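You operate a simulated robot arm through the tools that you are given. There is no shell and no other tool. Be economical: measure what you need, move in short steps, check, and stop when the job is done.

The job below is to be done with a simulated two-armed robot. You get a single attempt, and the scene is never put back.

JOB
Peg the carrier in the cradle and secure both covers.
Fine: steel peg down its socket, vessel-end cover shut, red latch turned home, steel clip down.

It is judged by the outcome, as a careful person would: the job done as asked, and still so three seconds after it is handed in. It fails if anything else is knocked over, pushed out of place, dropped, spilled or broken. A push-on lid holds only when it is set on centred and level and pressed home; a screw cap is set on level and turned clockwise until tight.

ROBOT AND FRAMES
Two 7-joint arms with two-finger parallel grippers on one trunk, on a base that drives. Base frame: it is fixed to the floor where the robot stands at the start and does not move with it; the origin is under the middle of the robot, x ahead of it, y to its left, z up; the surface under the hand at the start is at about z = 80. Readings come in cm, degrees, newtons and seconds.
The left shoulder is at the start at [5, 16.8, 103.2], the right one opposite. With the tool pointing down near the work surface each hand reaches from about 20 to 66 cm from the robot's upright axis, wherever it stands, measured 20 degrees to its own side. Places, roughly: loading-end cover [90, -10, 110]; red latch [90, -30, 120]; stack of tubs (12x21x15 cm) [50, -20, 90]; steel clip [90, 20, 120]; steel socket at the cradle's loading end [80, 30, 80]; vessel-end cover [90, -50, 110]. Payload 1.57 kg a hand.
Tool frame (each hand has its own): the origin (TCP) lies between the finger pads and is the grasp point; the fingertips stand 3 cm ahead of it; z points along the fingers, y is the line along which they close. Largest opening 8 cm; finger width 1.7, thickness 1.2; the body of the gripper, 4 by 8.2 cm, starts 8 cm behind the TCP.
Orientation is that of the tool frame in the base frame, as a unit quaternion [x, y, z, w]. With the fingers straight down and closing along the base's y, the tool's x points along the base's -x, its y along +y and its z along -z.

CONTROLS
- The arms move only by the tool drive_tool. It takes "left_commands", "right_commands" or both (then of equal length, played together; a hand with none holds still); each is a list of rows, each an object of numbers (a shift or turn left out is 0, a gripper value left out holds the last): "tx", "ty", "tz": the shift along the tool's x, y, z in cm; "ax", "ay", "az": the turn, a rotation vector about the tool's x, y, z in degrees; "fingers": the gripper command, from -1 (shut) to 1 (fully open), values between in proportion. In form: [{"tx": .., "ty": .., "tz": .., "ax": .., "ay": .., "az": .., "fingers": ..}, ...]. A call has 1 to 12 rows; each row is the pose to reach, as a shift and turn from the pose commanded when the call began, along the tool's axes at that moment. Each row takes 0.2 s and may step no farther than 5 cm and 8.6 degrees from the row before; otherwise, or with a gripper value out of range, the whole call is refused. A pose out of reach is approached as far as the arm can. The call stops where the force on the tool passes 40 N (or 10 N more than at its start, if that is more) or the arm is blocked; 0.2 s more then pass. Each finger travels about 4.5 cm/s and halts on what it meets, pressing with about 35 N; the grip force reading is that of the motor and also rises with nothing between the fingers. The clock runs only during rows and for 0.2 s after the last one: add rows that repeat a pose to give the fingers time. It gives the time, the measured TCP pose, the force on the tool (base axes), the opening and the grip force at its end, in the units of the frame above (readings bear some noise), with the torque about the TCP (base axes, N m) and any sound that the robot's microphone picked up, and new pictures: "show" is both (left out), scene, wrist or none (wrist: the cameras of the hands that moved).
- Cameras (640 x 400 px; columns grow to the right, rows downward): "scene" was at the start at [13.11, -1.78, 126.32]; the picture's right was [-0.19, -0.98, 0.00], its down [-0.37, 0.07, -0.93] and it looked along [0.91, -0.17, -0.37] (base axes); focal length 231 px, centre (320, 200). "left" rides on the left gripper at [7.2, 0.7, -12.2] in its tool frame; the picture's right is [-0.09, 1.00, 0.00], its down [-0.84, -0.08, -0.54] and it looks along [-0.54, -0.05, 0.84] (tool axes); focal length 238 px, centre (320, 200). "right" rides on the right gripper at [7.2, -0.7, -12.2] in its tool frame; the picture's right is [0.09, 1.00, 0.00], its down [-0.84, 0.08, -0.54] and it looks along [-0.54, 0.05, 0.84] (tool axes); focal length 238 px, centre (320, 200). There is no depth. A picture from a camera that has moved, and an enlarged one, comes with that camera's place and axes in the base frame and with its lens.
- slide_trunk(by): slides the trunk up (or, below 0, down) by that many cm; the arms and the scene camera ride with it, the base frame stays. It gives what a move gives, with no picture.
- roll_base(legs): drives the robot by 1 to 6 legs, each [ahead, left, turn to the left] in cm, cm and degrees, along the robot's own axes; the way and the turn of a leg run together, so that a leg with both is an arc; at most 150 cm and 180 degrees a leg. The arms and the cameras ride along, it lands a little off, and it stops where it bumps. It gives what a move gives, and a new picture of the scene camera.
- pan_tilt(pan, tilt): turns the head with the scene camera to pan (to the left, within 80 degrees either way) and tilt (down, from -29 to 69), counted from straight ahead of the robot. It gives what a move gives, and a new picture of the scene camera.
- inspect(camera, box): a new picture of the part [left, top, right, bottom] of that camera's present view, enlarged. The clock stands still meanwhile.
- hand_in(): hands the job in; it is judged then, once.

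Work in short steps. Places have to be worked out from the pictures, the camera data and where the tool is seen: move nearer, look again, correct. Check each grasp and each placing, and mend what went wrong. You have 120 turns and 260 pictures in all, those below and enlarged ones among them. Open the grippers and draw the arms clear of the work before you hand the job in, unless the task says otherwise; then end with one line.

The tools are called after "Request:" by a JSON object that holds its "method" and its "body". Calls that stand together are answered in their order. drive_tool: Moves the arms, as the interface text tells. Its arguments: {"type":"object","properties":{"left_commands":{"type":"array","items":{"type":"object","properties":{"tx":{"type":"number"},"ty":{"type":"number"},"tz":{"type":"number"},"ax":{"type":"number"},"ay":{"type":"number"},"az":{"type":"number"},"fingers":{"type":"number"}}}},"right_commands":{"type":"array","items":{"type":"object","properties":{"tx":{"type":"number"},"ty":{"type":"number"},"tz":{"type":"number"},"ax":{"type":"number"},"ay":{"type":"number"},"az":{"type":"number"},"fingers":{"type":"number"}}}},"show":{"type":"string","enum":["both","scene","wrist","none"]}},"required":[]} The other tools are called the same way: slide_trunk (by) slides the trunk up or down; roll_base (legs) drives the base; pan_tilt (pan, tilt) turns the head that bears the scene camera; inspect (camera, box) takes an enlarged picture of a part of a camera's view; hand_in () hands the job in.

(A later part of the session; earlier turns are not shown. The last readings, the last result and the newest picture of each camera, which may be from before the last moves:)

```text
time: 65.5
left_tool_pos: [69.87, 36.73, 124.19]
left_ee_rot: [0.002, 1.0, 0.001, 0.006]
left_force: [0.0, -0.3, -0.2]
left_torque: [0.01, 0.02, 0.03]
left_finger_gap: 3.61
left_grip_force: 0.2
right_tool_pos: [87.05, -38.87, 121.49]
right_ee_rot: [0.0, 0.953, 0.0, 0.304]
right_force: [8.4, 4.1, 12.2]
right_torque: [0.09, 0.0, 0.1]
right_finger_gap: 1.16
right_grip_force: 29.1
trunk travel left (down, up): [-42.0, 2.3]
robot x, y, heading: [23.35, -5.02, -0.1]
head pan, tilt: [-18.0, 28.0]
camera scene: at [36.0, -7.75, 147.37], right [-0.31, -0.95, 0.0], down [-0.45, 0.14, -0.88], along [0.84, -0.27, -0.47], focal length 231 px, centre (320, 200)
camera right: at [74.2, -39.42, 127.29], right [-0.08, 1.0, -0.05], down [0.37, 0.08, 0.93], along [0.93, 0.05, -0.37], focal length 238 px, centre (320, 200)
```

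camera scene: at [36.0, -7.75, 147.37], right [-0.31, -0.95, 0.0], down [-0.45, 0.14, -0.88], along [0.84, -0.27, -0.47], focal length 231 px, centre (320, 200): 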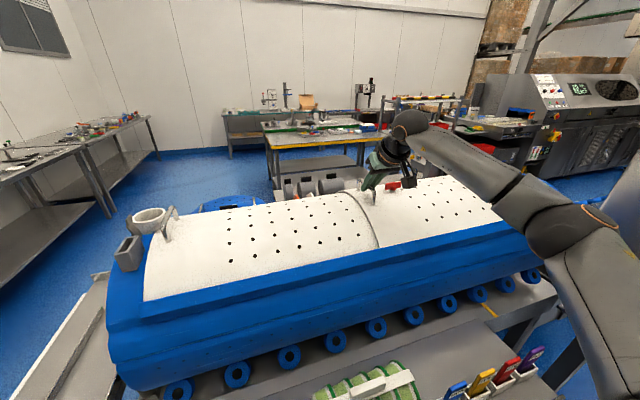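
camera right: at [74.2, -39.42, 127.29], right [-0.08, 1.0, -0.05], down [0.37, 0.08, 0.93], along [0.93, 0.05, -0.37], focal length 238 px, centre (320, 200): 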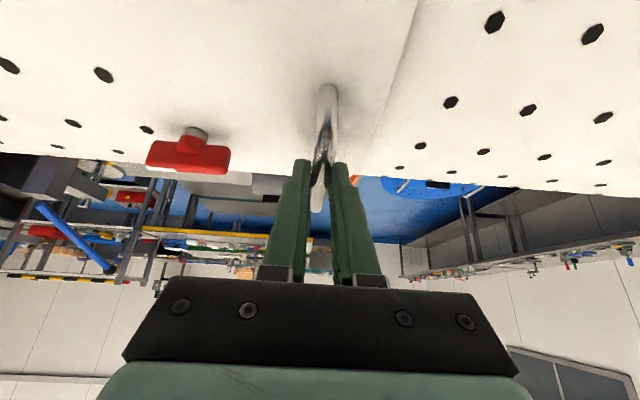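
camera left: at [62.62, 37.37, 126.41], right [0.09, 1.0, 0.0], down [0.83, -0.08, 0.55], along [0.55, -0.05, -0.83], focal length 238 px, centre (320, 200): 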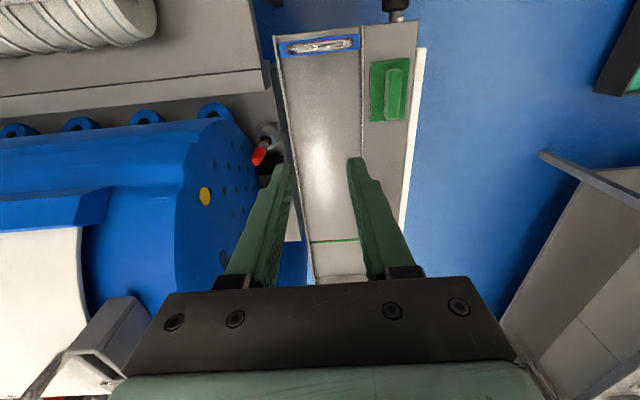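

Still sliding freely; I continue until it stops.

Request:
{"method": "drive_tool", "body": {"right_commands": [{"ty": -1}, {"ty": -2}, {"ty": -3}, {"ty": -4}, {"ty": -5}, {"ty": -6}], "show": "scene"}}

```text
time: 66.8
left_tool_pos: [70.02, 36.73, 124.13]
left_ee_rot: [0.003, 1.0, 0.0, 0.006]
left_force: [0.6, 0.5, 1.1]
left_torque: [-0.01, -0.01, 0.0]
left_finger_gap: 3.6
left_grip_force: 0.0
right_tool_pos: [87.09, -44.86, 121.48]
right_ee_rot: [0.001, 0.953, 0.0, 0.302]
right_force: [4.8, 4.6, 7.2]
right_torque: [0.09, -0.5, 0.06]
right_finger_gap: 1.17
right_grip_force: 29.3
trunk travel left (down, up): [-42.0, 2.3]
robot x, y, heading: [23.05, -5.04, -0.0]
head pan, tilt: [-18.0, 28.0]
camera scene: at [36.0, -7.77, 147.36], right [-0.31, -0.95, 0.0], down [-0.45, 0.14, -0.88], along [0.84, -0.27, -0.47], focal length 231 px, centre (320, 200)
```

scene: 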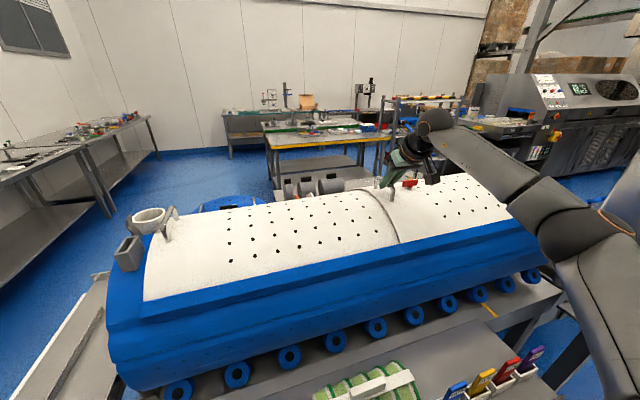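

No stop yet (20 cm moved). A little further.

Request:
{"method": "drive_tool", "body": {"right_commands": [{"ty": -0.7}, {"ty": -1.4}, {"ty": -2.1}, {"ty": -2.8}], "show": "both"}}

Request:
{"method": "inspect", "body": {"camera": "scene", "box": [420, 130, 580, 260]}}

```text
time: 67.8
left_tool_pos: [69.85, 36.82, 124.19]
left_ee_rot: [0.002, 1.0, 0.001, 0.006]
left_force: [0.7, -0.1, 0.3]
left_torque: [-0.01, -0.01, -0.01]
left_finger_gap: 3.6
left_grip_force: 0.1
right_tool_pos: [87.1, -47.58, 121.52]
right_ee_rot: [0.0, 0.953, 0.0, 0.303]
right_force: [7.9, 4.3, 12.7]
right_torque: [0.05, 0.38, 0.05]
right_finger_gap: 1.18
right_grip_force: 29.2
trunk travel left (down, up): [-42.0, 2.3]
robot x, y, heading: [23.63, -5.2, 0.0]
head pan, tilt: [-18.0, 28.0]
camera scene: at [36.02, -7.72, 147.36], right [-0.31, -0.95, 0.0], down [-0.45, 0.14, -0.88], along [0.84, -0.27, -0.47], focal length 231 px, centre (320, 200)
camera right: at [74.2, -48.12, 127.3], right [-0.07, 1.0, -0.05], down [0.37, 0.08, 0.93], along [0.93, 0.05, -0.37], focal length 238 px, centre (320, 200)
```

scene: 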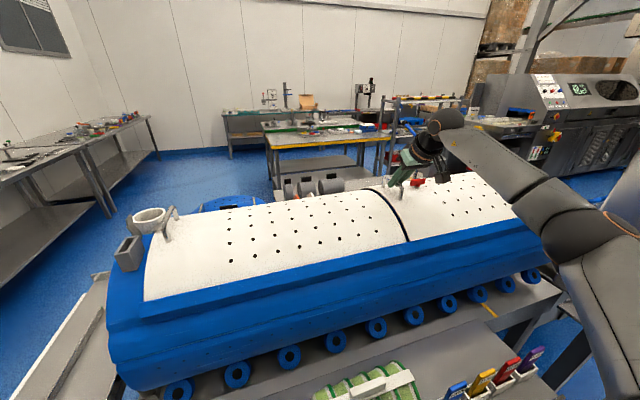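
right: 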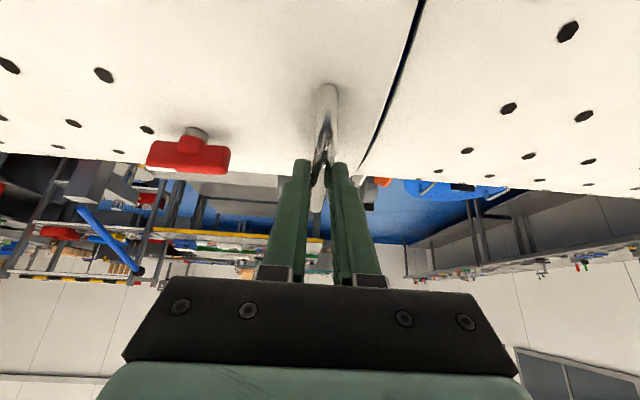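

```text
3.08 times, centred on (500, 195) of scene
camera zoom: at [36.02, -7.72, 147.36], right [-0.31, -0.95, 0.0], down [-0.45, 0.14, -0.88], along [0.84, -0.27, -0.47], focal length 711 px, centre (-234, 215)
```

zoom: 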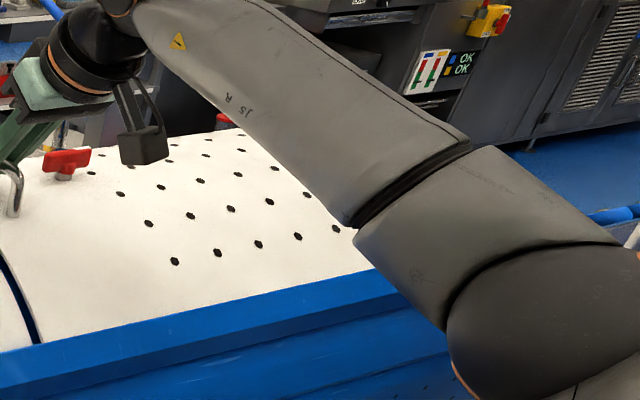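

A thin dark gap opened at the seam, so the cover is past the overlap. I release the handle and back off to look at the vessel end.

Request:
{"method": "drive_tool", "body": {"right_commands": [{"fingers": 0}, {"fingers": 0}, {"tz": -4, "fingers": 0}, {"tz": -8}, {"tz": -12, "tx": 2}, {"tz": -14, "tx": 5}]}}

Request:
{"method": "inspect", "body": {"camera": "right", "box": [0, 0, 640, 200]}}

Request:
{"method": "inspect", "body": {"camera": "scene", "box": [420, 130, 580, 260]}}

```text
time: 69.2
left_tool_pos: [69.93, 36.64, 124.22]
left_ee_rot: [0.002, 1.0, 0.002, 0.007]
left_force: [0.1, 0.2, -1.2]
left_torque: [0.01, 0.02, 0.01]
left_finger_gap: 3.62
left_grip_force: 0.1
right_tool_pos: [74.76, -47.64, 129.98]
right_ee_rot: [0.0, 0.953, -0.001, 0.302]
right_force: [0.0, 0.2, 0.1]
right_torque: [0.0, 0.01, 0.02]
right_finger_gap: 4.02
right_grip_force: 0.0
trunk travel left (down, up): [-42.0, 2.3]
robot x, y, heading: [23.34, -5.17, 0.1]
head pan, tilt: [-18.0, 28.0]
camera scene: at [35.95, -7.93, 147.36], right [-0.31, -0.95, 0.0], down [-0.45, 0.14, -0.88], along [0.84, -0.27, -0.47], focal length 231 px, centre (320, 200)
camera right: at [61.79, -48.28, 135.85], right [-0.07, 1.0, -0.05], down [0.37, 0.08, 0.92], along [0.93, 0.05, -0.38], focal length 238 px, centre (320, 200)
```

scene: 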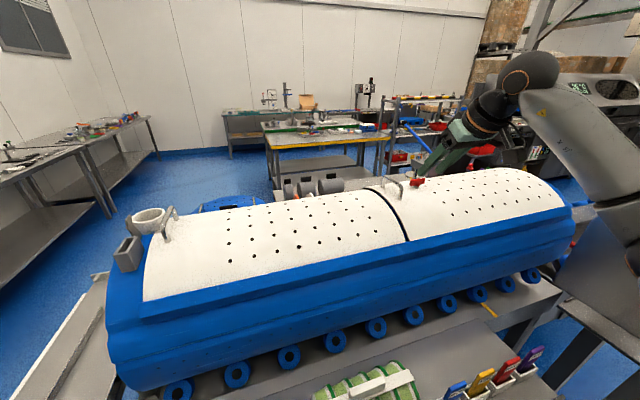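
right: 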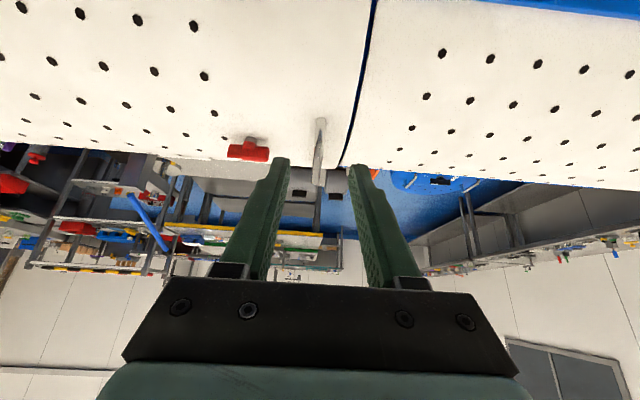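

```text
1.00 times, centred on (320, 100) of right (not enlarged: the box is as wide or as high as the picture)
camera zoom: at [61.79, -48.28, 135.85], right [-0.07, 1.0, -0.05], down [0.37, 0.08, 0.92], along [0.93, 0.05, -0.38], focal length 238 px, centre (320, 300)
```

zoom: 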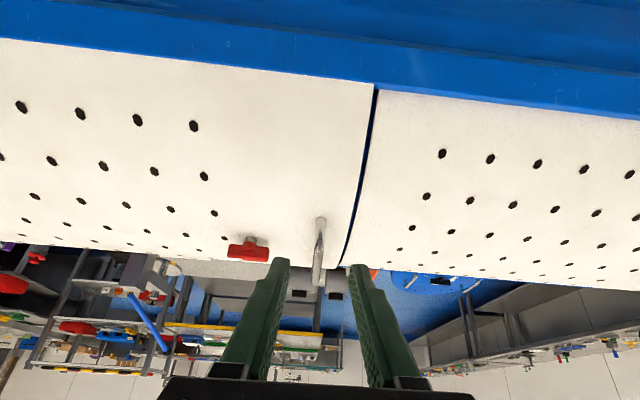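

```text
3.08 times, centred on (500, 195) of scene
camera zoom: at [35.95, -7.93, 147.36], right [-0.31, -0.95, 0.0], down [-0.45, 0.14, -0.88], along [0.84, -0.27, -0.47], focal length 711 px, centre (-234, 215)
```

zoom: 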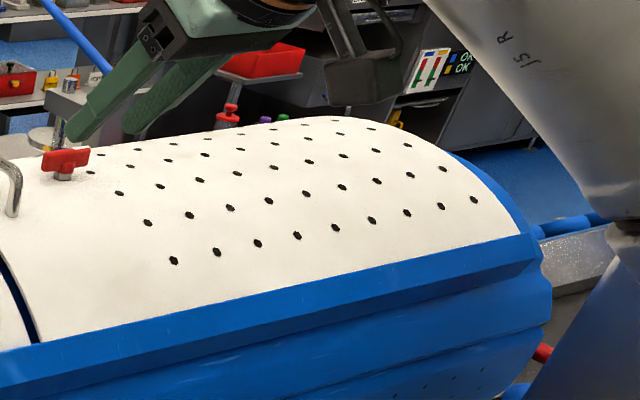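

The vessel end now looks covered up to the blue rim. I regrip the handle and test whether it has reached a stop.

Request:
{"method": "drive_tool", "body": {"right_commands": [{"tz": 2, "tx": -3}, {"tz": 6, "tx": -5}, {"tz": 10, "tx": -5}, {"tz": 14, "tx": -5}, {"tz": 14, "tx": -5, "fingers": -1}, {"tz": 14, "tx": -5, "fingers": -1}, {"tz": 14, "tx": -5, "fingers": -1}, {"tz": 14, "tx": -5, "ty": -0.5}, {"tz": 14, "tx": -5, "ty": -1}, {"tz": 14, "tx": -5, "ty": -1.5}]}}

```text
time: 71.5
left_tool_pos: [69.78, 36.94, 124.28]
left_ee_rot: [0.002, 1.0, 0.0, 0.006]
left_force: [0.2, -0.9, -0.7]
left_torque: [-0.01, 0.0, 0.02]
left_finger_gap: 3.58
left_grip_force: 0.1
right_tool_pos: [86.83, -48.29, 121.42]
right_ee_rot: [-0.002, 0.954, 0.001, 0.301]
right_force: [-13.4, 16.3, -0.4]
right_torque: [0.24, 0.18, 0.06]
right_finger_gap: 1.17
right_grip_force: 28.7
right hand out of reach, approached as far as the arm can: row 10
trunk travel left (down, up): [-42.0, 2.3]
robot x, y, heading: [23.16, -4.93, 0.2]
head pan, tilt: [-18.0, 28.0]
camera scene: at [35.85, -7.65, 147.37], right [-0.31, -0.95, 0.0], down [-0.45, 0.14, -0.88], along [0.84, -0.27, -0.47], focal length 231 px, centre (320, 200)
camera right: at [73.9, -48.87, 127.38], right [-0.08, 1.0, -0.05], down [0.37, 0.08, 0.92], along [0.92, 0.05, -0.38], focal length 238 px, centre (320, 200)
```

scene: 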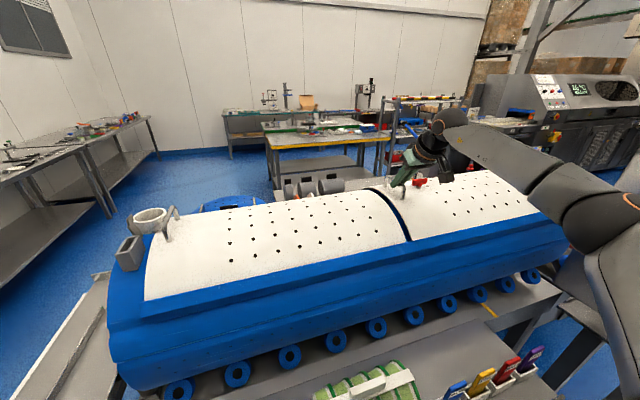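
right: 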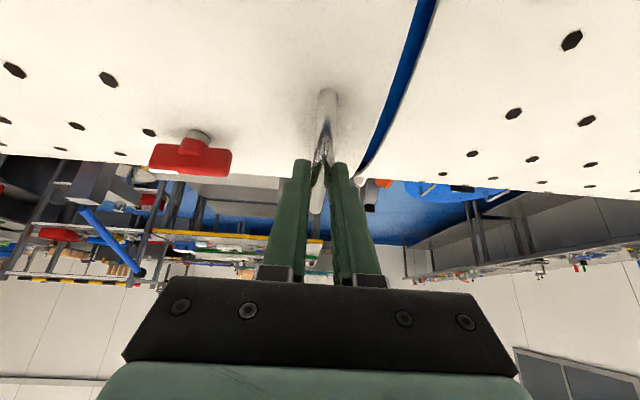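

Force rose and a blue rib shows in the seam, but the arm was also at its reach limit. I back off, roll the base 10 cm to the right, and test the stop again.

Request:
{"method": "drive_tool", "body": {"right_commands": [{"fingers": 0}, {"fingers": 0}, {"tz": -4, "fingers": 0}, {"tz": -8}, {"tz": -11, "tx": 1}], "show": "none"}}

Request:
{"method": "roll_base", "body": {"legs": [[0, -12, 0]]}}

```text
time: 72.7
left_tool_pos: [69.83, 36.8, 124.36]
left_ee_rot: [0.003, 1.0, 0.002, 0.006]
left_force: [-0.7, 0.5, -0.2]
left_torque: [0.04, 0.01, 0.0]
left_finger_gap: 3.61
left_grip_force: 0.1
right_tool_pos: [79.73, -48.64, 129.99]
right_ee_rot: [0.0, 0.953, 0.0, 0.302]
right_force: [-0.5, -0.3, -0.1]
right_torque: [0.02, -0.03, 0.0]
right_finger_gap: 4.04
right_grip_force: 0.0
trunk travel left (down, up): [-42.0, 2.3]
robot x, y, heading: [22.88, -5.41, -0.2]
head pan, tilt: [-18.0, 28.0]
```

```text
time: 74.4
left_tool_pos: [70.04, 24.43, 124.27]
left_ee_rot: [0.002, 1.0, 0.002, 0.006]
left_force: [-0.3, 0.0, 0.2]
left_torque: [0.03, 0.03, 0.01]
left_finger_gap: 3.6
left_grip_force: 0.0
right_tool_pos: [79.79, -60.73, 129.85]
right_ee_rot: [0.001, 0.953, -0.001, 0.303]
right_force: [-0.4, -0.2, -0.2]
right_torque: [0.05, 0.02, 0.02]
right_finger_gap: 4.01
right_grip_force: 0.0
trunk travel left (down, up): [-42.0, 2.3]
robot x, y, heading: [23.25, -17.31, 0.0]
head pan, tilt: [-18.0, 28.0]
camera scene: at [36.02, -20.03, 147.35], right [-0.31, -0.95, 0.0], down [-0.45, 0.15, -0.88], along [0.84, -0.27, -0.47], focal length 231 px, centre (320, 200)
```

scene: 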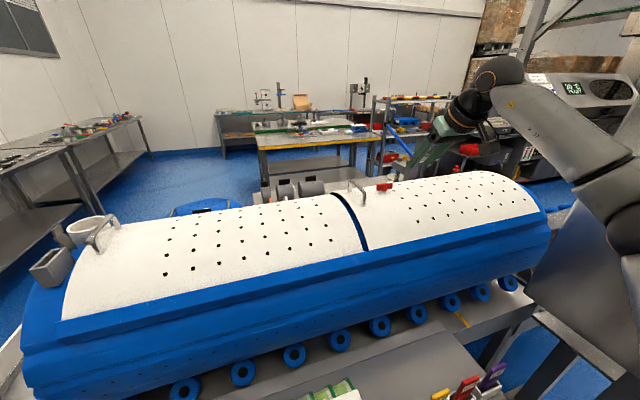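

I bring the right hand back to the handle (y≈−48.4) and check alignment.

Request:
{"method": "drive_tool", "body": {"right_commands": [{"ty": 4}, {"ty": 8}, {"ty": 12.3}, {"ty": 12.3, "tz": 4}], "show": "wrist"}}

Request:
{"method": "inspect", "body": {"camera": "scene", "box": [330, 160, 560, 290]}}

```text
time: 75.4
left_tool_pos: [69.98, 24.48, 124.29]
left_ee_rot: [0.003, 1.0, 0.002, 0.005]
left_force: [-0.2, 0.1, 0.9]
left_torque: [0.03, -0.02, 0.0]
left_finger_gap: 3.59
left_grip_force: 0.0
right_tool_pos: [82.14, -48.46, 126.37]
right_ee_rot: [0.001, 0.954, 0.0, 0.301]
right_force: [-0.1, -0.1, -0.7]
right_torque: [0.03, -0.02, 0.01]
right_finger_gap: 4.01
right_grip_force: 0.1
trunk travel left (down, up): [-42.0, 2.3]
robot x, y, heading: [23.45, -17.36, 0.0]
head pan, tilt: [-18.0, 28.0]
camera right: at [69.25, -49.18, 132.21], right [-0.07, 1.0, -0.05], down [0.37, 0.08, 0.92], along [0.93, 0.05, -0.38], focal length 238 px, centre (320, 200)
```

right: 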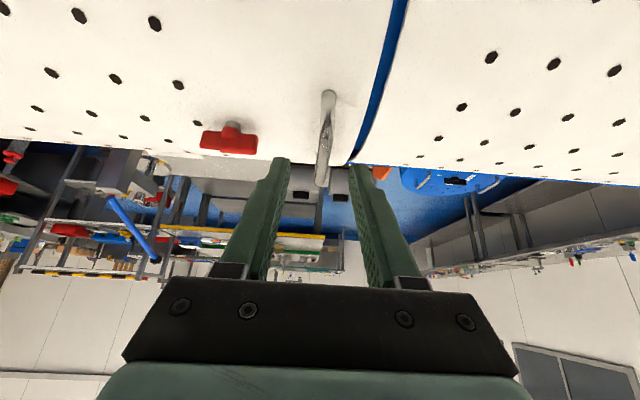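

```text
2.78 times, centred on (445, 225) of scene
camera zoom: at [36.11, -20.1, 147.34], right [-0.31, -0.95, 0.0], down [-0.45, 0.15, -0.88], along [0.84, -0.27, -0.47], focal length 643 px, centre (-28, 130)
```

zoom: 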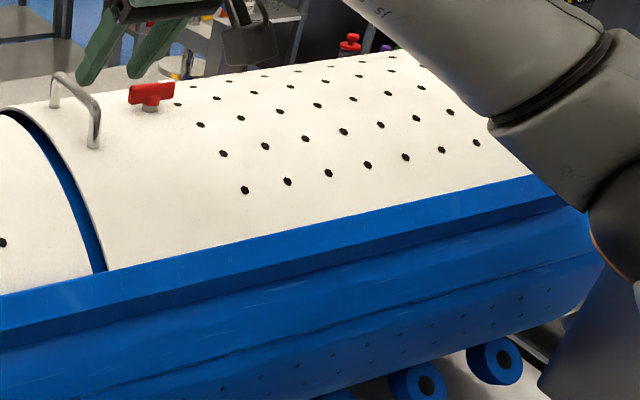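

Aligned. I grip and push toward −y up to 3 cm, watching for the stop.

Request:
{"method": "drive_tool", "body": {"right_commands": [{"tz": 3.5, "tx": -0.7}, {"tz": 6.9, "tx": -1.3}, {"tz": 6.9, "tx": -1.3, "fingers": -1}, {"tz": 6.9, "tx": -1.3, "fingers": -1}, {"tz": 6.9, "tx": -1.3, "fingers": -1}, {"tz": 6.9, "tx": -1.3, "ty": -0.5}, {"tz": 6.9, "tx": -1.3, "ty": -1}, {"tz": 6.9, "tx": -1.3, "ty": -1.5}, {"tz": 6.9, "tx": -1.3, "ty": -2}, {"tz": 6.9, "tx": -1.3, "ty": -2.5}]}}

```text
time: 77.6
left_tool_pos: [70.11, 24.88, 124.06]
left_ee_rot: [0.003, 1.0, -0.002, 0.005]
left_force: [0.4, 0.0, -0.4]
left_torque: [-0.01, 0.02, 0.0]
left_finger_gap: 3.62
left_grip_force: 0.1
right_tool_pos: [87.39, -49.94, 121.59]
right_ee_rot: [-0.005, 0.954, 0.003, 0.299]
right_force: [0.7, 29.2, -0.3]
right_torque: [0.25, -0.26, -0.25]
right_finger_gap: 1.18
right_grip_force: 29.4
trunk travel left (down, up): [-42.0, 2.3]
robot x, y, heading: [23.83, -17.2, -0.2]
head pan, tilt: [-18.0, 28.0]
camera scene: at [36.21, -19.52, 147.33], right [-0.31, -0.95, 0.0], down [-0.45, 0.14, -0.88], along [0.84, -0.27, -0.47], focal length 231 px, centre (320, 200)
camera right: at [74.43, -50.76, 127.52], right [-0.09, 0.99, -0.05], down [0.38, 0.08, 0.92], along [0.92, 0.06, -0.38], focal length 238 px, centre (320, 200)
```

scene: 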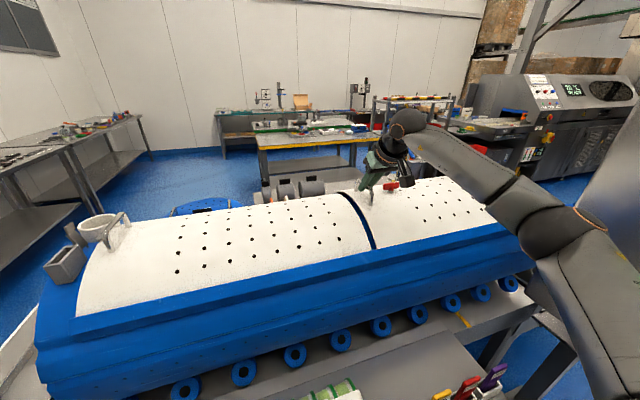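
right: 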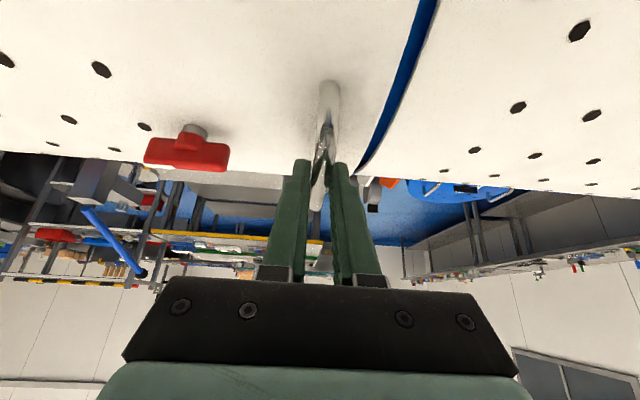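

The cover is against its stop (29 N): shut. I release, back off and move in front of the red latch for a close look.

Request:
{"method": "drive_tool", "body": {"right_commands": [{"ty": 0.7, "fingers": -1}, {"ty": 0.7, "fingers": 0}, {"ty": 0.7, "fingers": 0}, {"ty": 0.7, "tz": -4, "fingers": 0}, {"ty": 0.7, "tz": -8}, {"ty": -3, "tz": -10}, {"ty": -7.5, "tz": -10}]}}

Request:
{"method": "inspect", "body": {"camera": "right", "box": [250, 80, 390, 180]}}

Request:
{"method": "inspect", "body": {"camera": "scene", "box": [340, 160, 440, 230]}}

```text
time: 79.2
left_tool_pos: [69.95, 24.58, 124.26]
left_ee_rot: [0.003, 1.0, 0.003, 0.007]
left_force: [0.5, -0.4, 0.3]
left_torque: [0.03, 0.01, -0.02]
left_finger_gap: 3.59
left_grip_force: 0.0
right_tool_pos: [81.4, -58.53, 130.07]
right_ee_rot: [0.001, 0.953, 0.0, 0.303]
right_force: [-0.3, -0.7, 0.2]
right_torque: [-0.01, 0.03, 0.0]
right_finger_gap: 4.0
right_grip_force: 0.0
trunk travel left (down, up): [-42.0, 2.3]
robot x, y, heading: [23.26, -17.29, -0.2]
head pan, tilt: [-18.0, 28.0]
camera scene: at [36.03, -20.04, 147.35], right [-0.31, -0.95, 0.0], down [-0.45, 0.15, -0.88], along [0.84, -0.27, -0.47], focal length 231 px, centre (320, 200)
camera right: at [68.49, -59.15, 135.88], right [-0.07, 1.0, -0.05], down [0.37, 0.08, 0.93], along [0.93, 0.05, -0.38], focal length 238 px, centre (320, 200)
```

scene: 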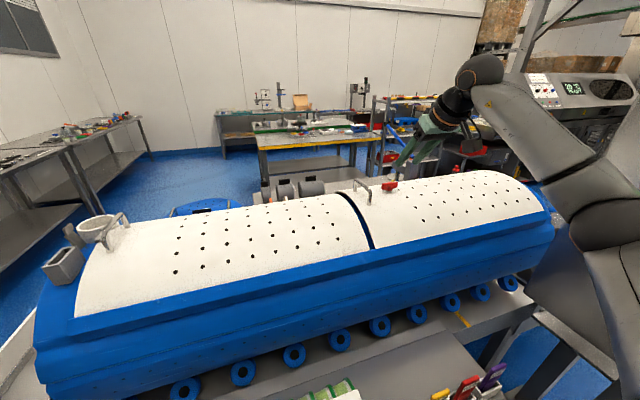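
right: 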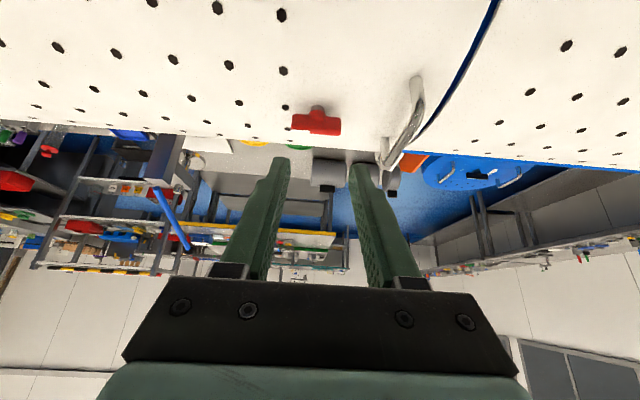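

```text
4.00 times, centred on (320, 130) of right
camera zoom: at [68.49, -59.15, 135.88], right [-0.07, 1.0, -0.05], down [0.37, 0.08, 0.93], along [0.93, 0.05, -0.38], focal length 953 px, centre (320, 480)
```

zoom: 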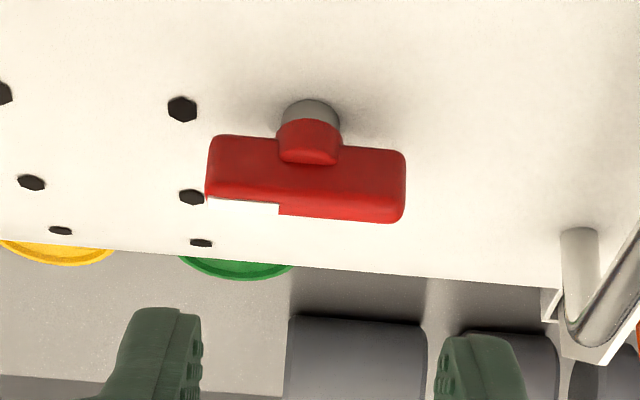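

```text
5.71 times, centred on (390, 195) of scene
camera zoom: at [36.03, -20.04, 147.35], right [-0.31, -0.95, 0.0], down [-0.45, 0.15, -0.88], along [0.84, -0.27, -0.47], focal length 1320 px, centre (-80, 229)
```

zoom: 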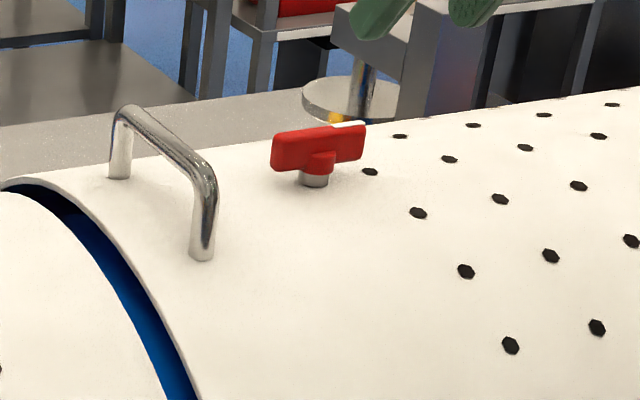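

Latch bar: T-knob centred at about (89.2, −58.9, 118.9), 5.3 cm long along y, white pointer at its −y end. I'll turn it clockwise by pushing its +y end away from the robot with closed fingertips; first I place the tips in front of that end.

Request:
{"method": "drive_tool", "body": {"right_commands": [{"ty": 1.3, "fingers": -1}, {"ty": 2.5, "fingers": -1}, {"tx": 0.9, "ty": 2.5, "tz": 3.4}, {"tx": 1.8, "ty": 2.5, "tz": 6.8}, {"tx": 2.7, "ty": 2.5, "tz": 10}]}}

Request:
{"method": "inspect", "body": {"camera": "right", "box": [250, 80, 390, 200]}}

Request:
{"method": "inspect", "body": {"camera": "scene", "box": [340, 160, 440, 230]}}

```text
time: 80.4
left_tool_pos: [70.06, 24.51, 124.27]
left_ee_rot: [0.003, 1.0, 0.001, 0.006]
left_force: [0.6, 0.1, -0.9]
left_torque: [-0.02, 0.02, -0.02]
left_finger_gap: 3.61
left_grip_force: 0.1
right_tool_pos: [84.85, -56.09, 120.06]
right_ee_rot: [0.001, 0.953, -0.001, 0.303]
right_force: [0.1, -0.4, 0.3]
right_torque: [-0.02, -0.01, -0.01]
right_finger_gap: 0.0
right_grip_force: 21.5
trunk travel left (down, up): [-42.0, 2.3]
robot x, y, heading: [23.55, -17.09, -0.3]
head pan, tilt: [-18.0, 28.0]
camera scene: at [36.07, -20.03, 147.35], right [-0.31, -0.95, 0.0], down [-0.45, 0.15, -0.88], along [0.84, -0.27, -0.47], focal length 231 px, centre (320, 200)
camera right: at [71.97, -56.65, 125.87], right [-0.07, 1.0, -0.05], down [0.37, 0.08, 0.93], along [0.93, 0.05, -0.38], focal length 238 px, centre (320, 200)
```

scene: 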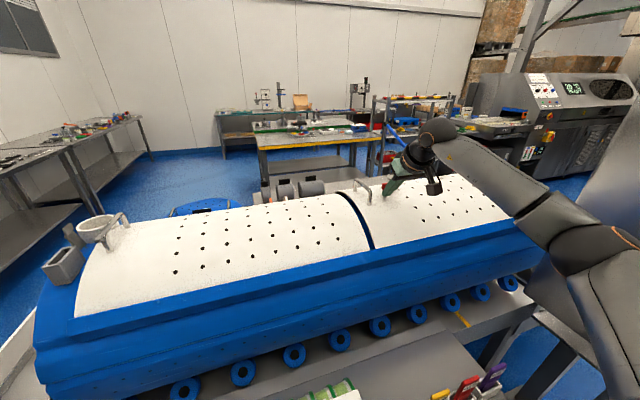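
right: 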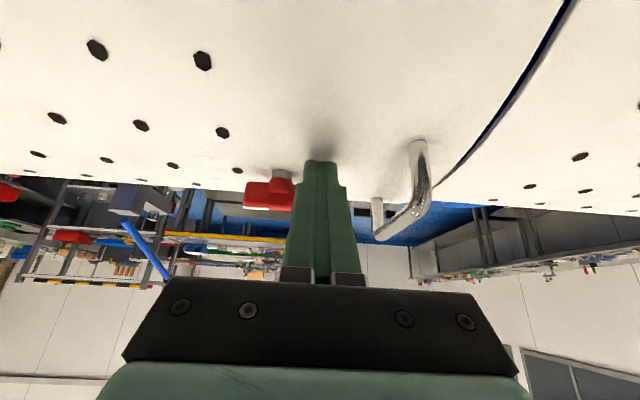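

```text
3.33 times, centred on (320, 140) of right
camera zoom: at [71.97, -56.65, 125.87], right [-0.07, 1.0, -0.05], down [0.37, 0.08, 0.93], along [0.93, 0.05, -0.38], focal length 794 px, centre (320, 400)
```

zoom: 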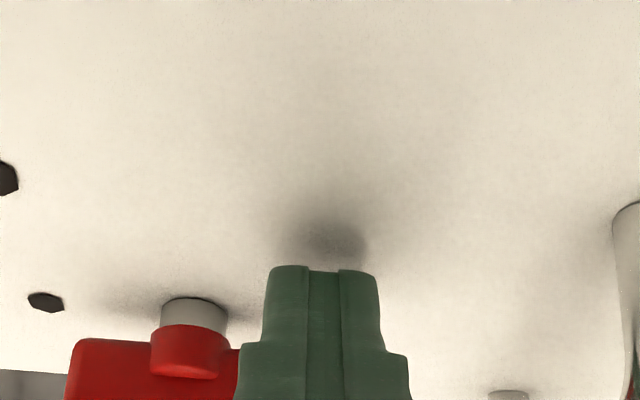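

```text
5.71 times, centred on (390, 195) of scene
camera zoom: at [36.07, -20.03, 147.35], right [-0.31, -0.95, 0.0], down [-0.45, 0.15, -0.88], along [0.84, -0.27, -0.47], focal length 1320 px, centre (-80, 229)
```

zoom: 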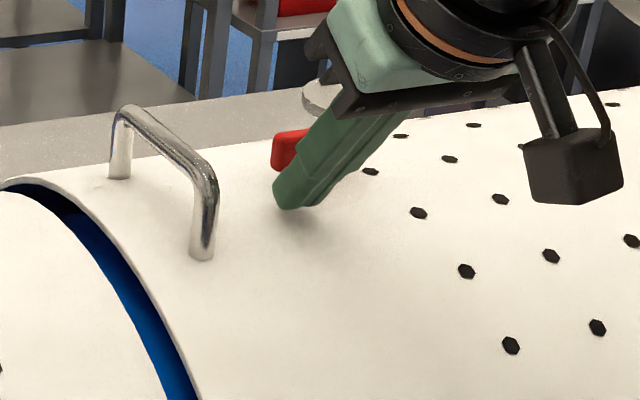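

The tips stand before the +y end of the bar. I push ahead 3.5 cm in small steps.

Request:
{"method": "drive_tool", "body": {"right_commands": [{"tx": -0.5, "tz": 0.35}, {"tx": -1, "tz": 0.7}, {"tx": -1.5, "tz": 1.05}, {"tx": -2, "tz": 1.4}, {"tx": -2.5, "tz": 1.75}, {"tx": -2.9, "tz": 2}]}}

Request:
{"method": "inspect", "body": {"camera": "scene", "box": [340, 160, 440, 230]}}

```text
time: 81.8
left_tool_pos: [69.88, 24.72, 124.2]
left_ee_rot: [0.003, 1.0, 0.001, 0.006]
left_force: [0.1, 0.2, 0.7]
left_torque: [0.03, 0.0, 0.01]
left_finger_gap: 3.61
left_grip_force: 0.1
right_tool_pos: [88.59, -55.86, 120.34]
right_ee_rot: [0.001, 0.953, 0.0, 0.304]
right_force: [-1.4, 1.5, 1.7]
right_torque: [-0.02, -0.01, 0.04]
right_finger_gap: 0.0
right_grip_force: 21.3
trunk travel left (down, up): [-42.0, 2.3]
robot x, y, heading: [23.23, -17.33, 0.1]
head pan, tilt: [-18.0, 28.0]
camera scene: at [35.98, -19.95, 147.37], right [-0.31, -0.95, 0.0], down [-0.45, 0.14, -0.88], along [0.84, -0.27, -0.47], focal length 231 px, centre (320, 200)
camera right: at [75.54, -56.52, 126.07], right [-0.07, 1.0, -0.05], down [0.37, 0.08, 0.93], along [0.93, 0.05, -0.37], focal length 238 px, centre (320, 200)
```

scene: 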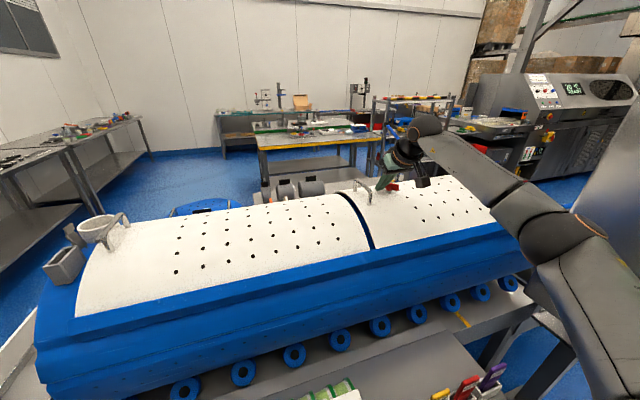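
right: 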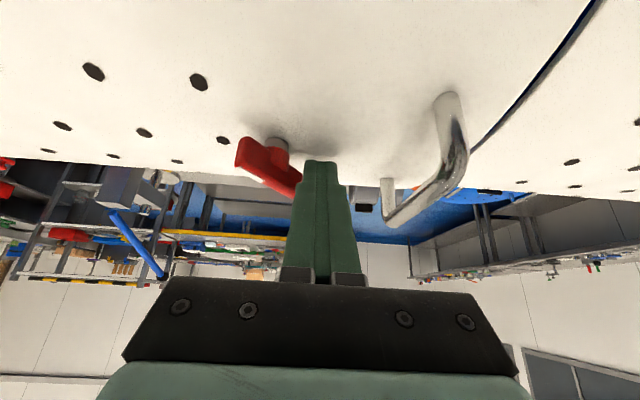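

```text
5.71 times, centred on (390, 195) of scene
camera zoom: at [35.98, -19.95, 147.37], right [-0.31, -0.95, 0.0], down [-0.45, 0.14, -0.88], along [0.84, -0.27, -0.47], focal length 1320 px, centre (-80, 229)
```

zoom: 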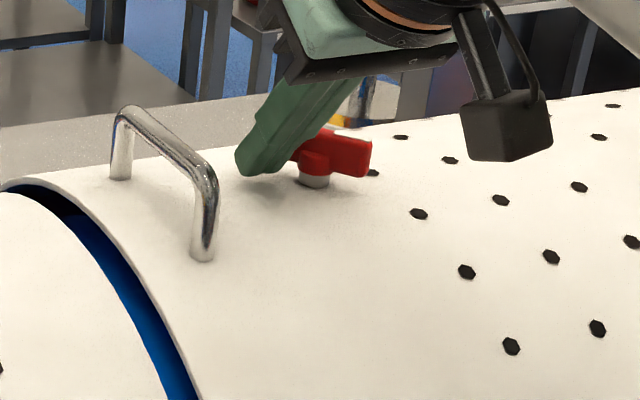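

The latch turns freely clockwise (about 35° so far). I push ahead a bit more, then sweep toward −y against the bar.

Request:
{"method": "drive_tool", "body": {"right_commands": [{"tx": -0.6, "tz": 0.42}, {"tx": -1.2, "tz": 0.84}, {"tx": -1.5, "tz": 1.05, "ty": -0.4}, {"tx": -1.7, "tz": 1.2, "ty": -0.8}, {"tx": -1.7, "tz": 1.2, "ty": -1.2}]}}

Request:
{"method": "inspect", "body": {"camera": "scene", "box": [340, 160, 440, 230]}}

Request:
{"method": "inspect", "body": {"camera": "right", "box": [220, 90, 360, 210]}}

```text
time: 83.0
left_tool_pos: [69.93, 24.65, 124.14]
left_ee_rot: [0.002, 1.0, 0.001, 0.005]
left_force: [0.0, -0.2, 0.3]
left_torque: [0.05, 0.0, 0.02]
left_finger_gap: 3.62
left_grip_force: 0.1
right_tool_pos: [90.62, -56.84, 120.22]
right_ee_rot: [0.0, 0.953, 0.0, 0.303]
right_force: [2.9, 5.1, -3.7]
right_torque: [0.12, 0.02, 0.07]
right_finger_gap: 0.0
right_grip_force: 21.3
trunk travel left (down, up): [-42.0, 2.3]
robot x, y, heading: [22.96, -16.93, -0.1]
head pan, tilt: [-18.0, 28.0]
camera scene: at [36.13, -19.89, 147.34], right [-0.31, -0.95, 0.0], down [-0.45, 0.14, -0.88], along [0.84, -0.27, -0.47], focal length 231 px, centre (320, 200)
camera right: at [77.73, -57.59, 125.93], right [-0.08, 1.0, -0.05], down [0.37, 0.08, 0.93], along [0.93, 0.05, -0.38], focal length 238 px, centre (320, 200)
```

scene: 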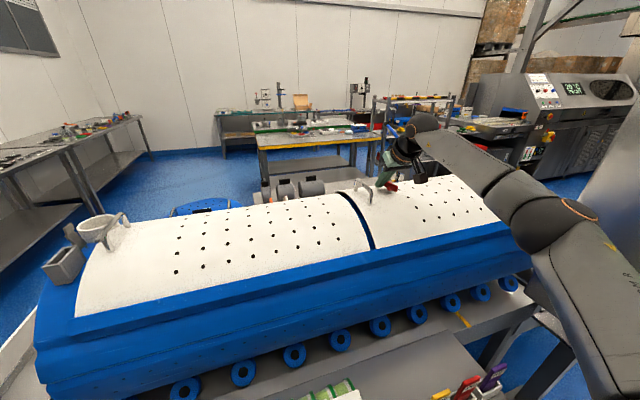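
right: 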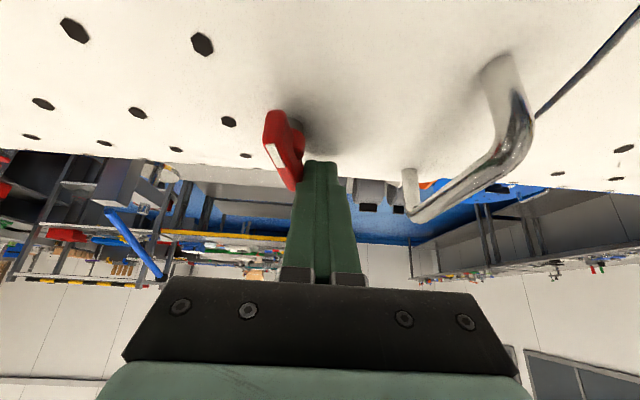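

```text
5.71 times, centred on (390, 195) of scene
camera zoom: at [36.13, -19.89, 147.34], right [-0.31, -0.95, 0.0], down [-0.45, 0.14, -0.88], along [0.84, -0.27, -0.47], focal length 1320 px, centre (-80, 229)
```

zoom: 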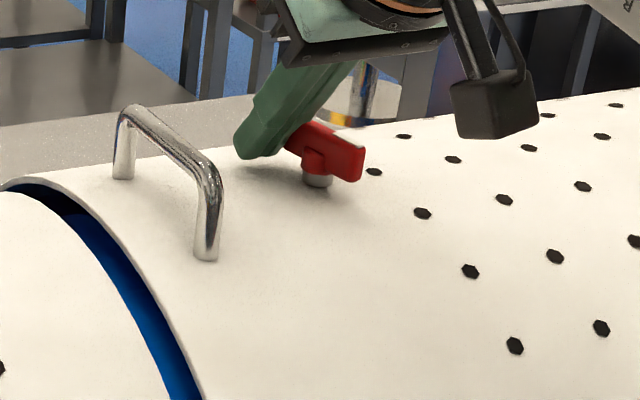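

```text
3.33 times, centred on (290, 150) of right
camera zoom: at [77.73, -57.59, 125.93], right [-0.08, 1.0, -0.05], down [0.37, 0.08, 0.93], along [0.93, 0.05, -0.38], focal length 794 px, centre (420, 367)
```

zoom: 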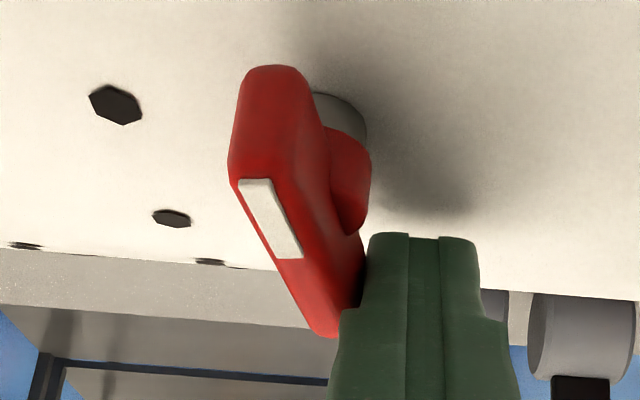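

About 65° now. I keep sweeping toward −y until it stops.

Request:
{"method": "drive_tool", "body": {"right_commands": [{"ty": -0.4}, {"ty": -0.8}, {"ty": -1.2}, {"ty": -1.6}, {"ty": -2.0}]}}

Request:
{"method": "inspect", "body": {"camera": "right", "box": [220, 90, 360, 210]}}

Request:
{"method": "inspect", "body": {"camera": "scene", "box": [340, 160, 440, 230]}}

```text
time: 84.2
left_tool_pos: [70.14, 24.66, 124.25]
left_ee_rot: [0.003, 1.0, -0.001, 0.005]
left_force: [0.7, -0.1, 1.0]
left_torque: [-0.01, -0.01, -0.02]
left_finger_gap: 3.59
left_grip_force: 0.1
right_tool_pos: [90.54, -57.52, 120.12]
right_ee_rot: [0.001, 0.953, -0.001, 0.302]
right_force: [6.4, 7.0, 0.1]
right_torque: [0.08, -0.08, 0.12]
right_finger_gap: 0.0
right_grip_force: 20.9
right hand out of reach, approached as far as the arm can: row 2, 3, 4, 5
trunk travel left (down, up): [-42.0, 2.3]
robot x, y, heading: [23.27, -17.03, -0.2]
head pan, tilt: [-18.0, 28.0]
camera scene: at [36.13, -19.86, 147.35], right [-0.31, -0.95, 0.0], down [-0.45, 0.14, -0.88], along [0.84, -0.27, -0.47], focal length 231 px, centre (320, 200)
camera right: at [77.68, -58.04, 125.99], right [-0.07, 1.0, -0.05], down [0.37, 0.08, 0.93], along [0.93, 0.05, -0.38], focal length 238 px, centre (320, 200)
```

scene: 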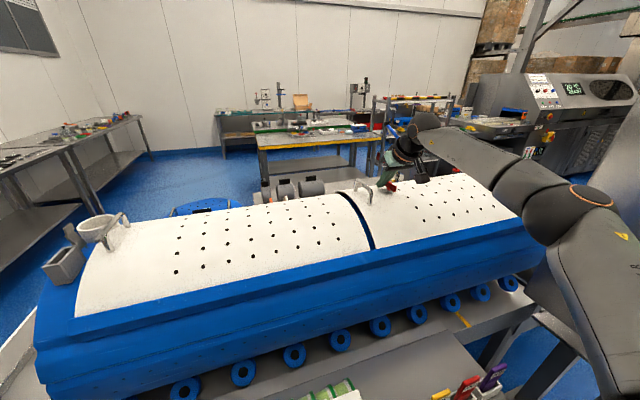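
right: 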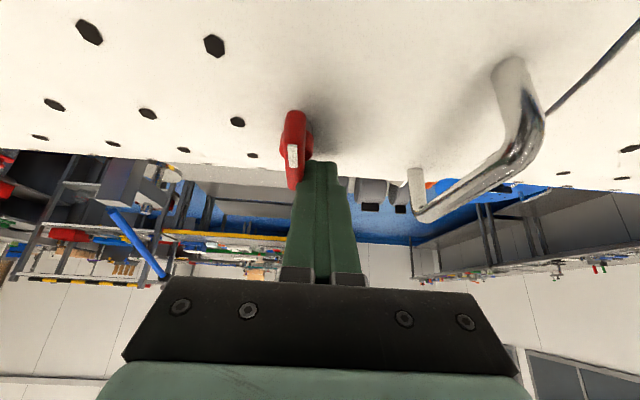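

```text
3.33 times, centred on (290, 150) of right
camera zoom: at [77.68, -58.04, 125.99], right [-0.07, 1.0, -0.05], down [0.37, 0.08, 0.93], along [0.93, 0.05, -0.38], focal length 794 px, centre (420, 367)
```

zoom: 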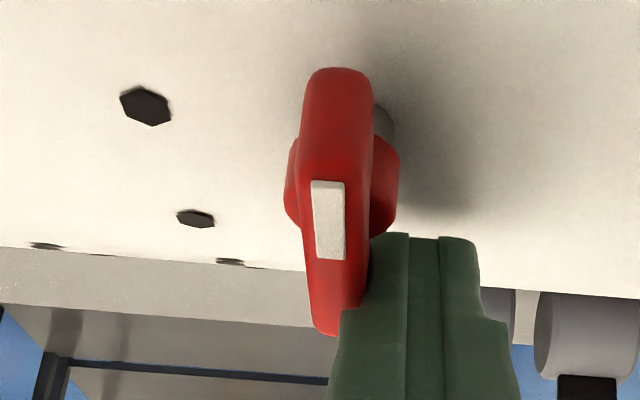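

```text
5.71 times, centred on (390, 195) of scene
camera zoom: at [36.13, -19.86, 147.35], right [-0.31, -0.95, 0.0], down [-0.45, 0.14, -0.88], along [0.84, -0.27, -0.47], focal length 1320 px, centre (-80, 229)
```

zoom: 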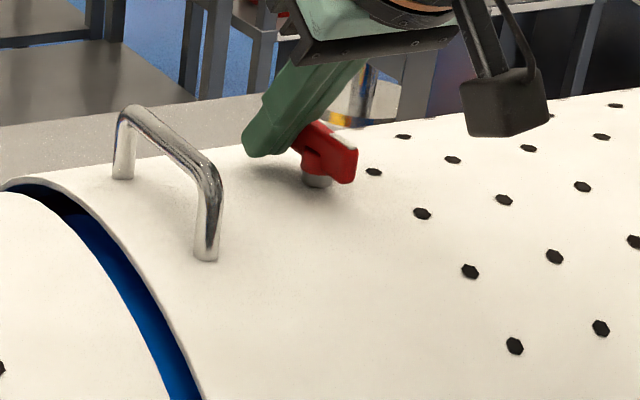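

The arm is at its limit again at about 80° of turn. I back the hand off and roll the base further right.

Request:
{"method": "drive_tool", "body": {"right_commands": [{"ty": 0.6}, {"ty": 0.6, "tz": -3}, {"ty": 0.6, "tz": -6}, {"ty": 0.6, "tz": -9}], "show": "none"}}

```text
time: 85.2
left_tool_pos: [69.93, 24.67, 124.21]
left_ee_rot: [0.003, 1.0, 0.001, 0.006]
left_force: [0.2, -0.1, -0.4]
left_torque: [-0.01, 0.0, 0.0]
left_finger_gap: 3.61
left_grip_force: 0.1
right_tool_pos: [85.25, -57.04, 127.63]
right_ee_rot: [0.001, 0.953, 0.0, 0.302]
right_force: [-0.7, 0.4, -0.3]
right_torque: [0.01, -0.01, 0.0]
right_finger_gap: 0.0
right_grip_force: 21.0
trunk travel left (down, up): [-42.0, 2.3]
robot x, y, heading: [23.29, -17.59, 0.3]
head pan, tilt: [-18.0, 28.0]
```

Not stuck. I roll 9 cm more to the right.

Request:
{"method": "roll_base", "body": {"legs": [[0, -9, 0]]}}

Request:
{"method": "inspect", "body": {"camera": "scene", "box": [300, 150, 440, 240]}}

```text
time: 86.6
left_tool_pos: [70.02, 15.59, 124.3]
left_ee_rot: [0.003, 1.0, 0.002, 0.006]
left_force: [0.0, -0.5, 0.3]
left_torque: [0.0, -0.03, -0.01]
left_finger_gap: 3.61
left_grip_force: 0.1
right_tool_pos: [85.18, -65.86, 127.53]
right_ee_rot: [0.001, 0.953, 0.0, 0.302]
right_force: [0.0, 0.2, -0.1]
right_torque: [-0.02, -0.01, 0.03]
right_finger_gap: 0.0
right_grip_force: 21.4
trunk travel left (down, up): [-42.0, 2.3]
robot x, y, heading: [23.53, -25.66, -0.1]
head pan, tilt: [-18.0, 28.0]
camera scene: at [36.01, -28.93, 147.35], right [-0.31, -0.95, 0.0], down [-0.45, 0.15, -0.88], along [0.84, -0.27, -0.47], focal length 231 px, centre (320, 200)
```

scene: 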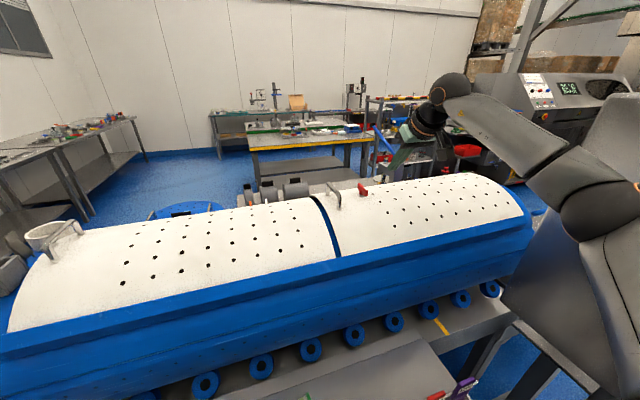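

```text
4.44 times, centred on (370, 195) of scene
camera zoom: at [36.01, -28.93, 147.35], right [-0.31, -0.95, 0.0], down [-0.45, 0.15, -0.88], along [0.84, -0.27, -0.47], focal length 1027 px, centre (98, 222)
```

zoom: 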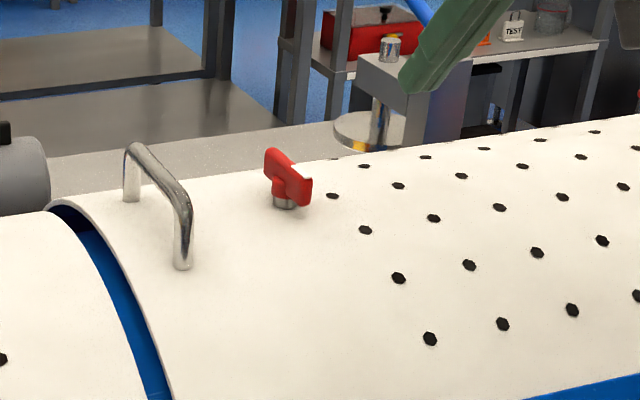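

I reposition the fingers beside the latch on its +y side and sweep again toward −y.

Request:
{"method": "drive_tool", "body": {"right_commands": [{"ty": 4}, {"ty": 8}, {"ty": 9.9}, {"ty": 9.9, "tz": 4.5}, {"ty": 9.9, "tz": 9.1, "tx": -0.2}, {"ty": 9, "tz": 9.1, "tx": -0.2}, {"ty": 8.5, "tz": 9.1, "tx": -0.2}, {"ty": 8, "tz": 9.1, "tx": -0.2}, {"ty": 7.5, "tz": 9.1, "tx": -0.2}]}}

Request:
{"method": "inspect", "body": {"camera": "right", "box": [220, 90, 360, 210]}}

```text
time: 88.6
left_tool_pos: [69.99, 16.06, 124.12]
left_ee_rot: [0.003, 1.0, -0.001, 0.006]
left_force: [0.8, -0.1, 0.3]
left_torque: [-0.02, 0.0, -0.01]
left_finger_gap: 3.62
left_grip_force: 0.1
right_tool_pos: [90.58, -57.53, 120.25]
right_ee_rot: [-0.004, 0.954, 0.002, 0.301]
right_force: [-6.1, 22.3, -5.4]
right_torque: [0.06, -0.06, -0.2]
right_finger_gap: 0.03
right_grip_force: 21.3
trunk travel left (down, up): [-42.0, 2.3]
robot x, y, heading: [23.16, -25.95, 0.2]
head pan, tilt: [-18.0, 28.0]
camera scene: at [35.98, -28.46, 147.35], right [-0.31, -0.95, 0.0], down [-0.45, 0.14, -0.88], along [0.84, -0.27, -0.47], focal length 231 px, centre (320, 200)
camera right: at [77.72, -58.24, 126.07], right [-0.08, 1.0, -0.05], down [0.37, 0.08, 0.92], along [0.92, 0.06, -0.38], focal length 238 px, centre (320, 200)
```

scene: 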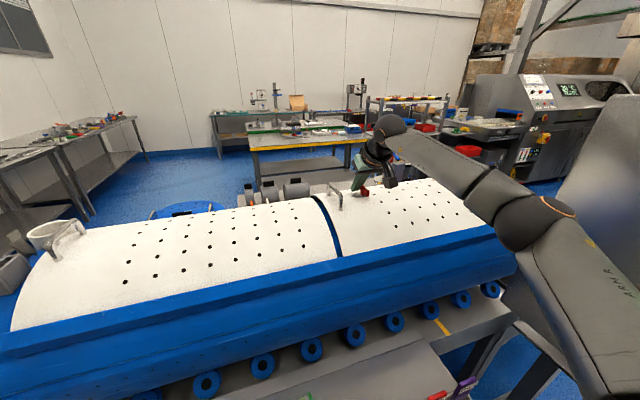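
right: 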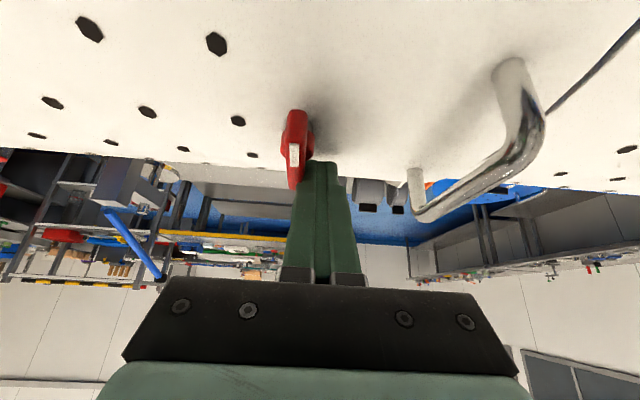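

```text
3.33 times, centred on (290, 150) of right
camera zoom: at [77.72, -58.24, 126.07], right [-0.08, 1.0, -0.05], down [0.37, 0.08, 0.92], along [0.92, 0.06, -0.38], focal length 794 px, centre (420, 367)
```

zoom: 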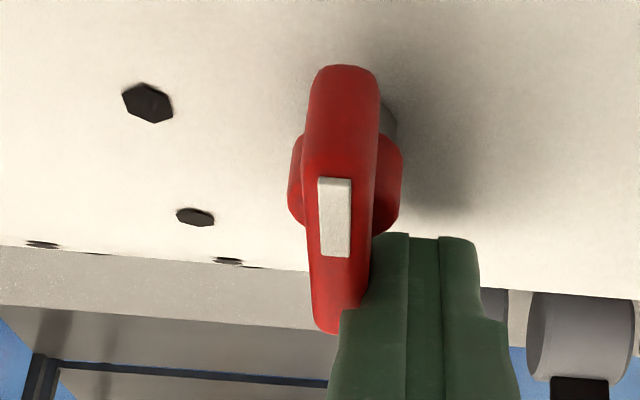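

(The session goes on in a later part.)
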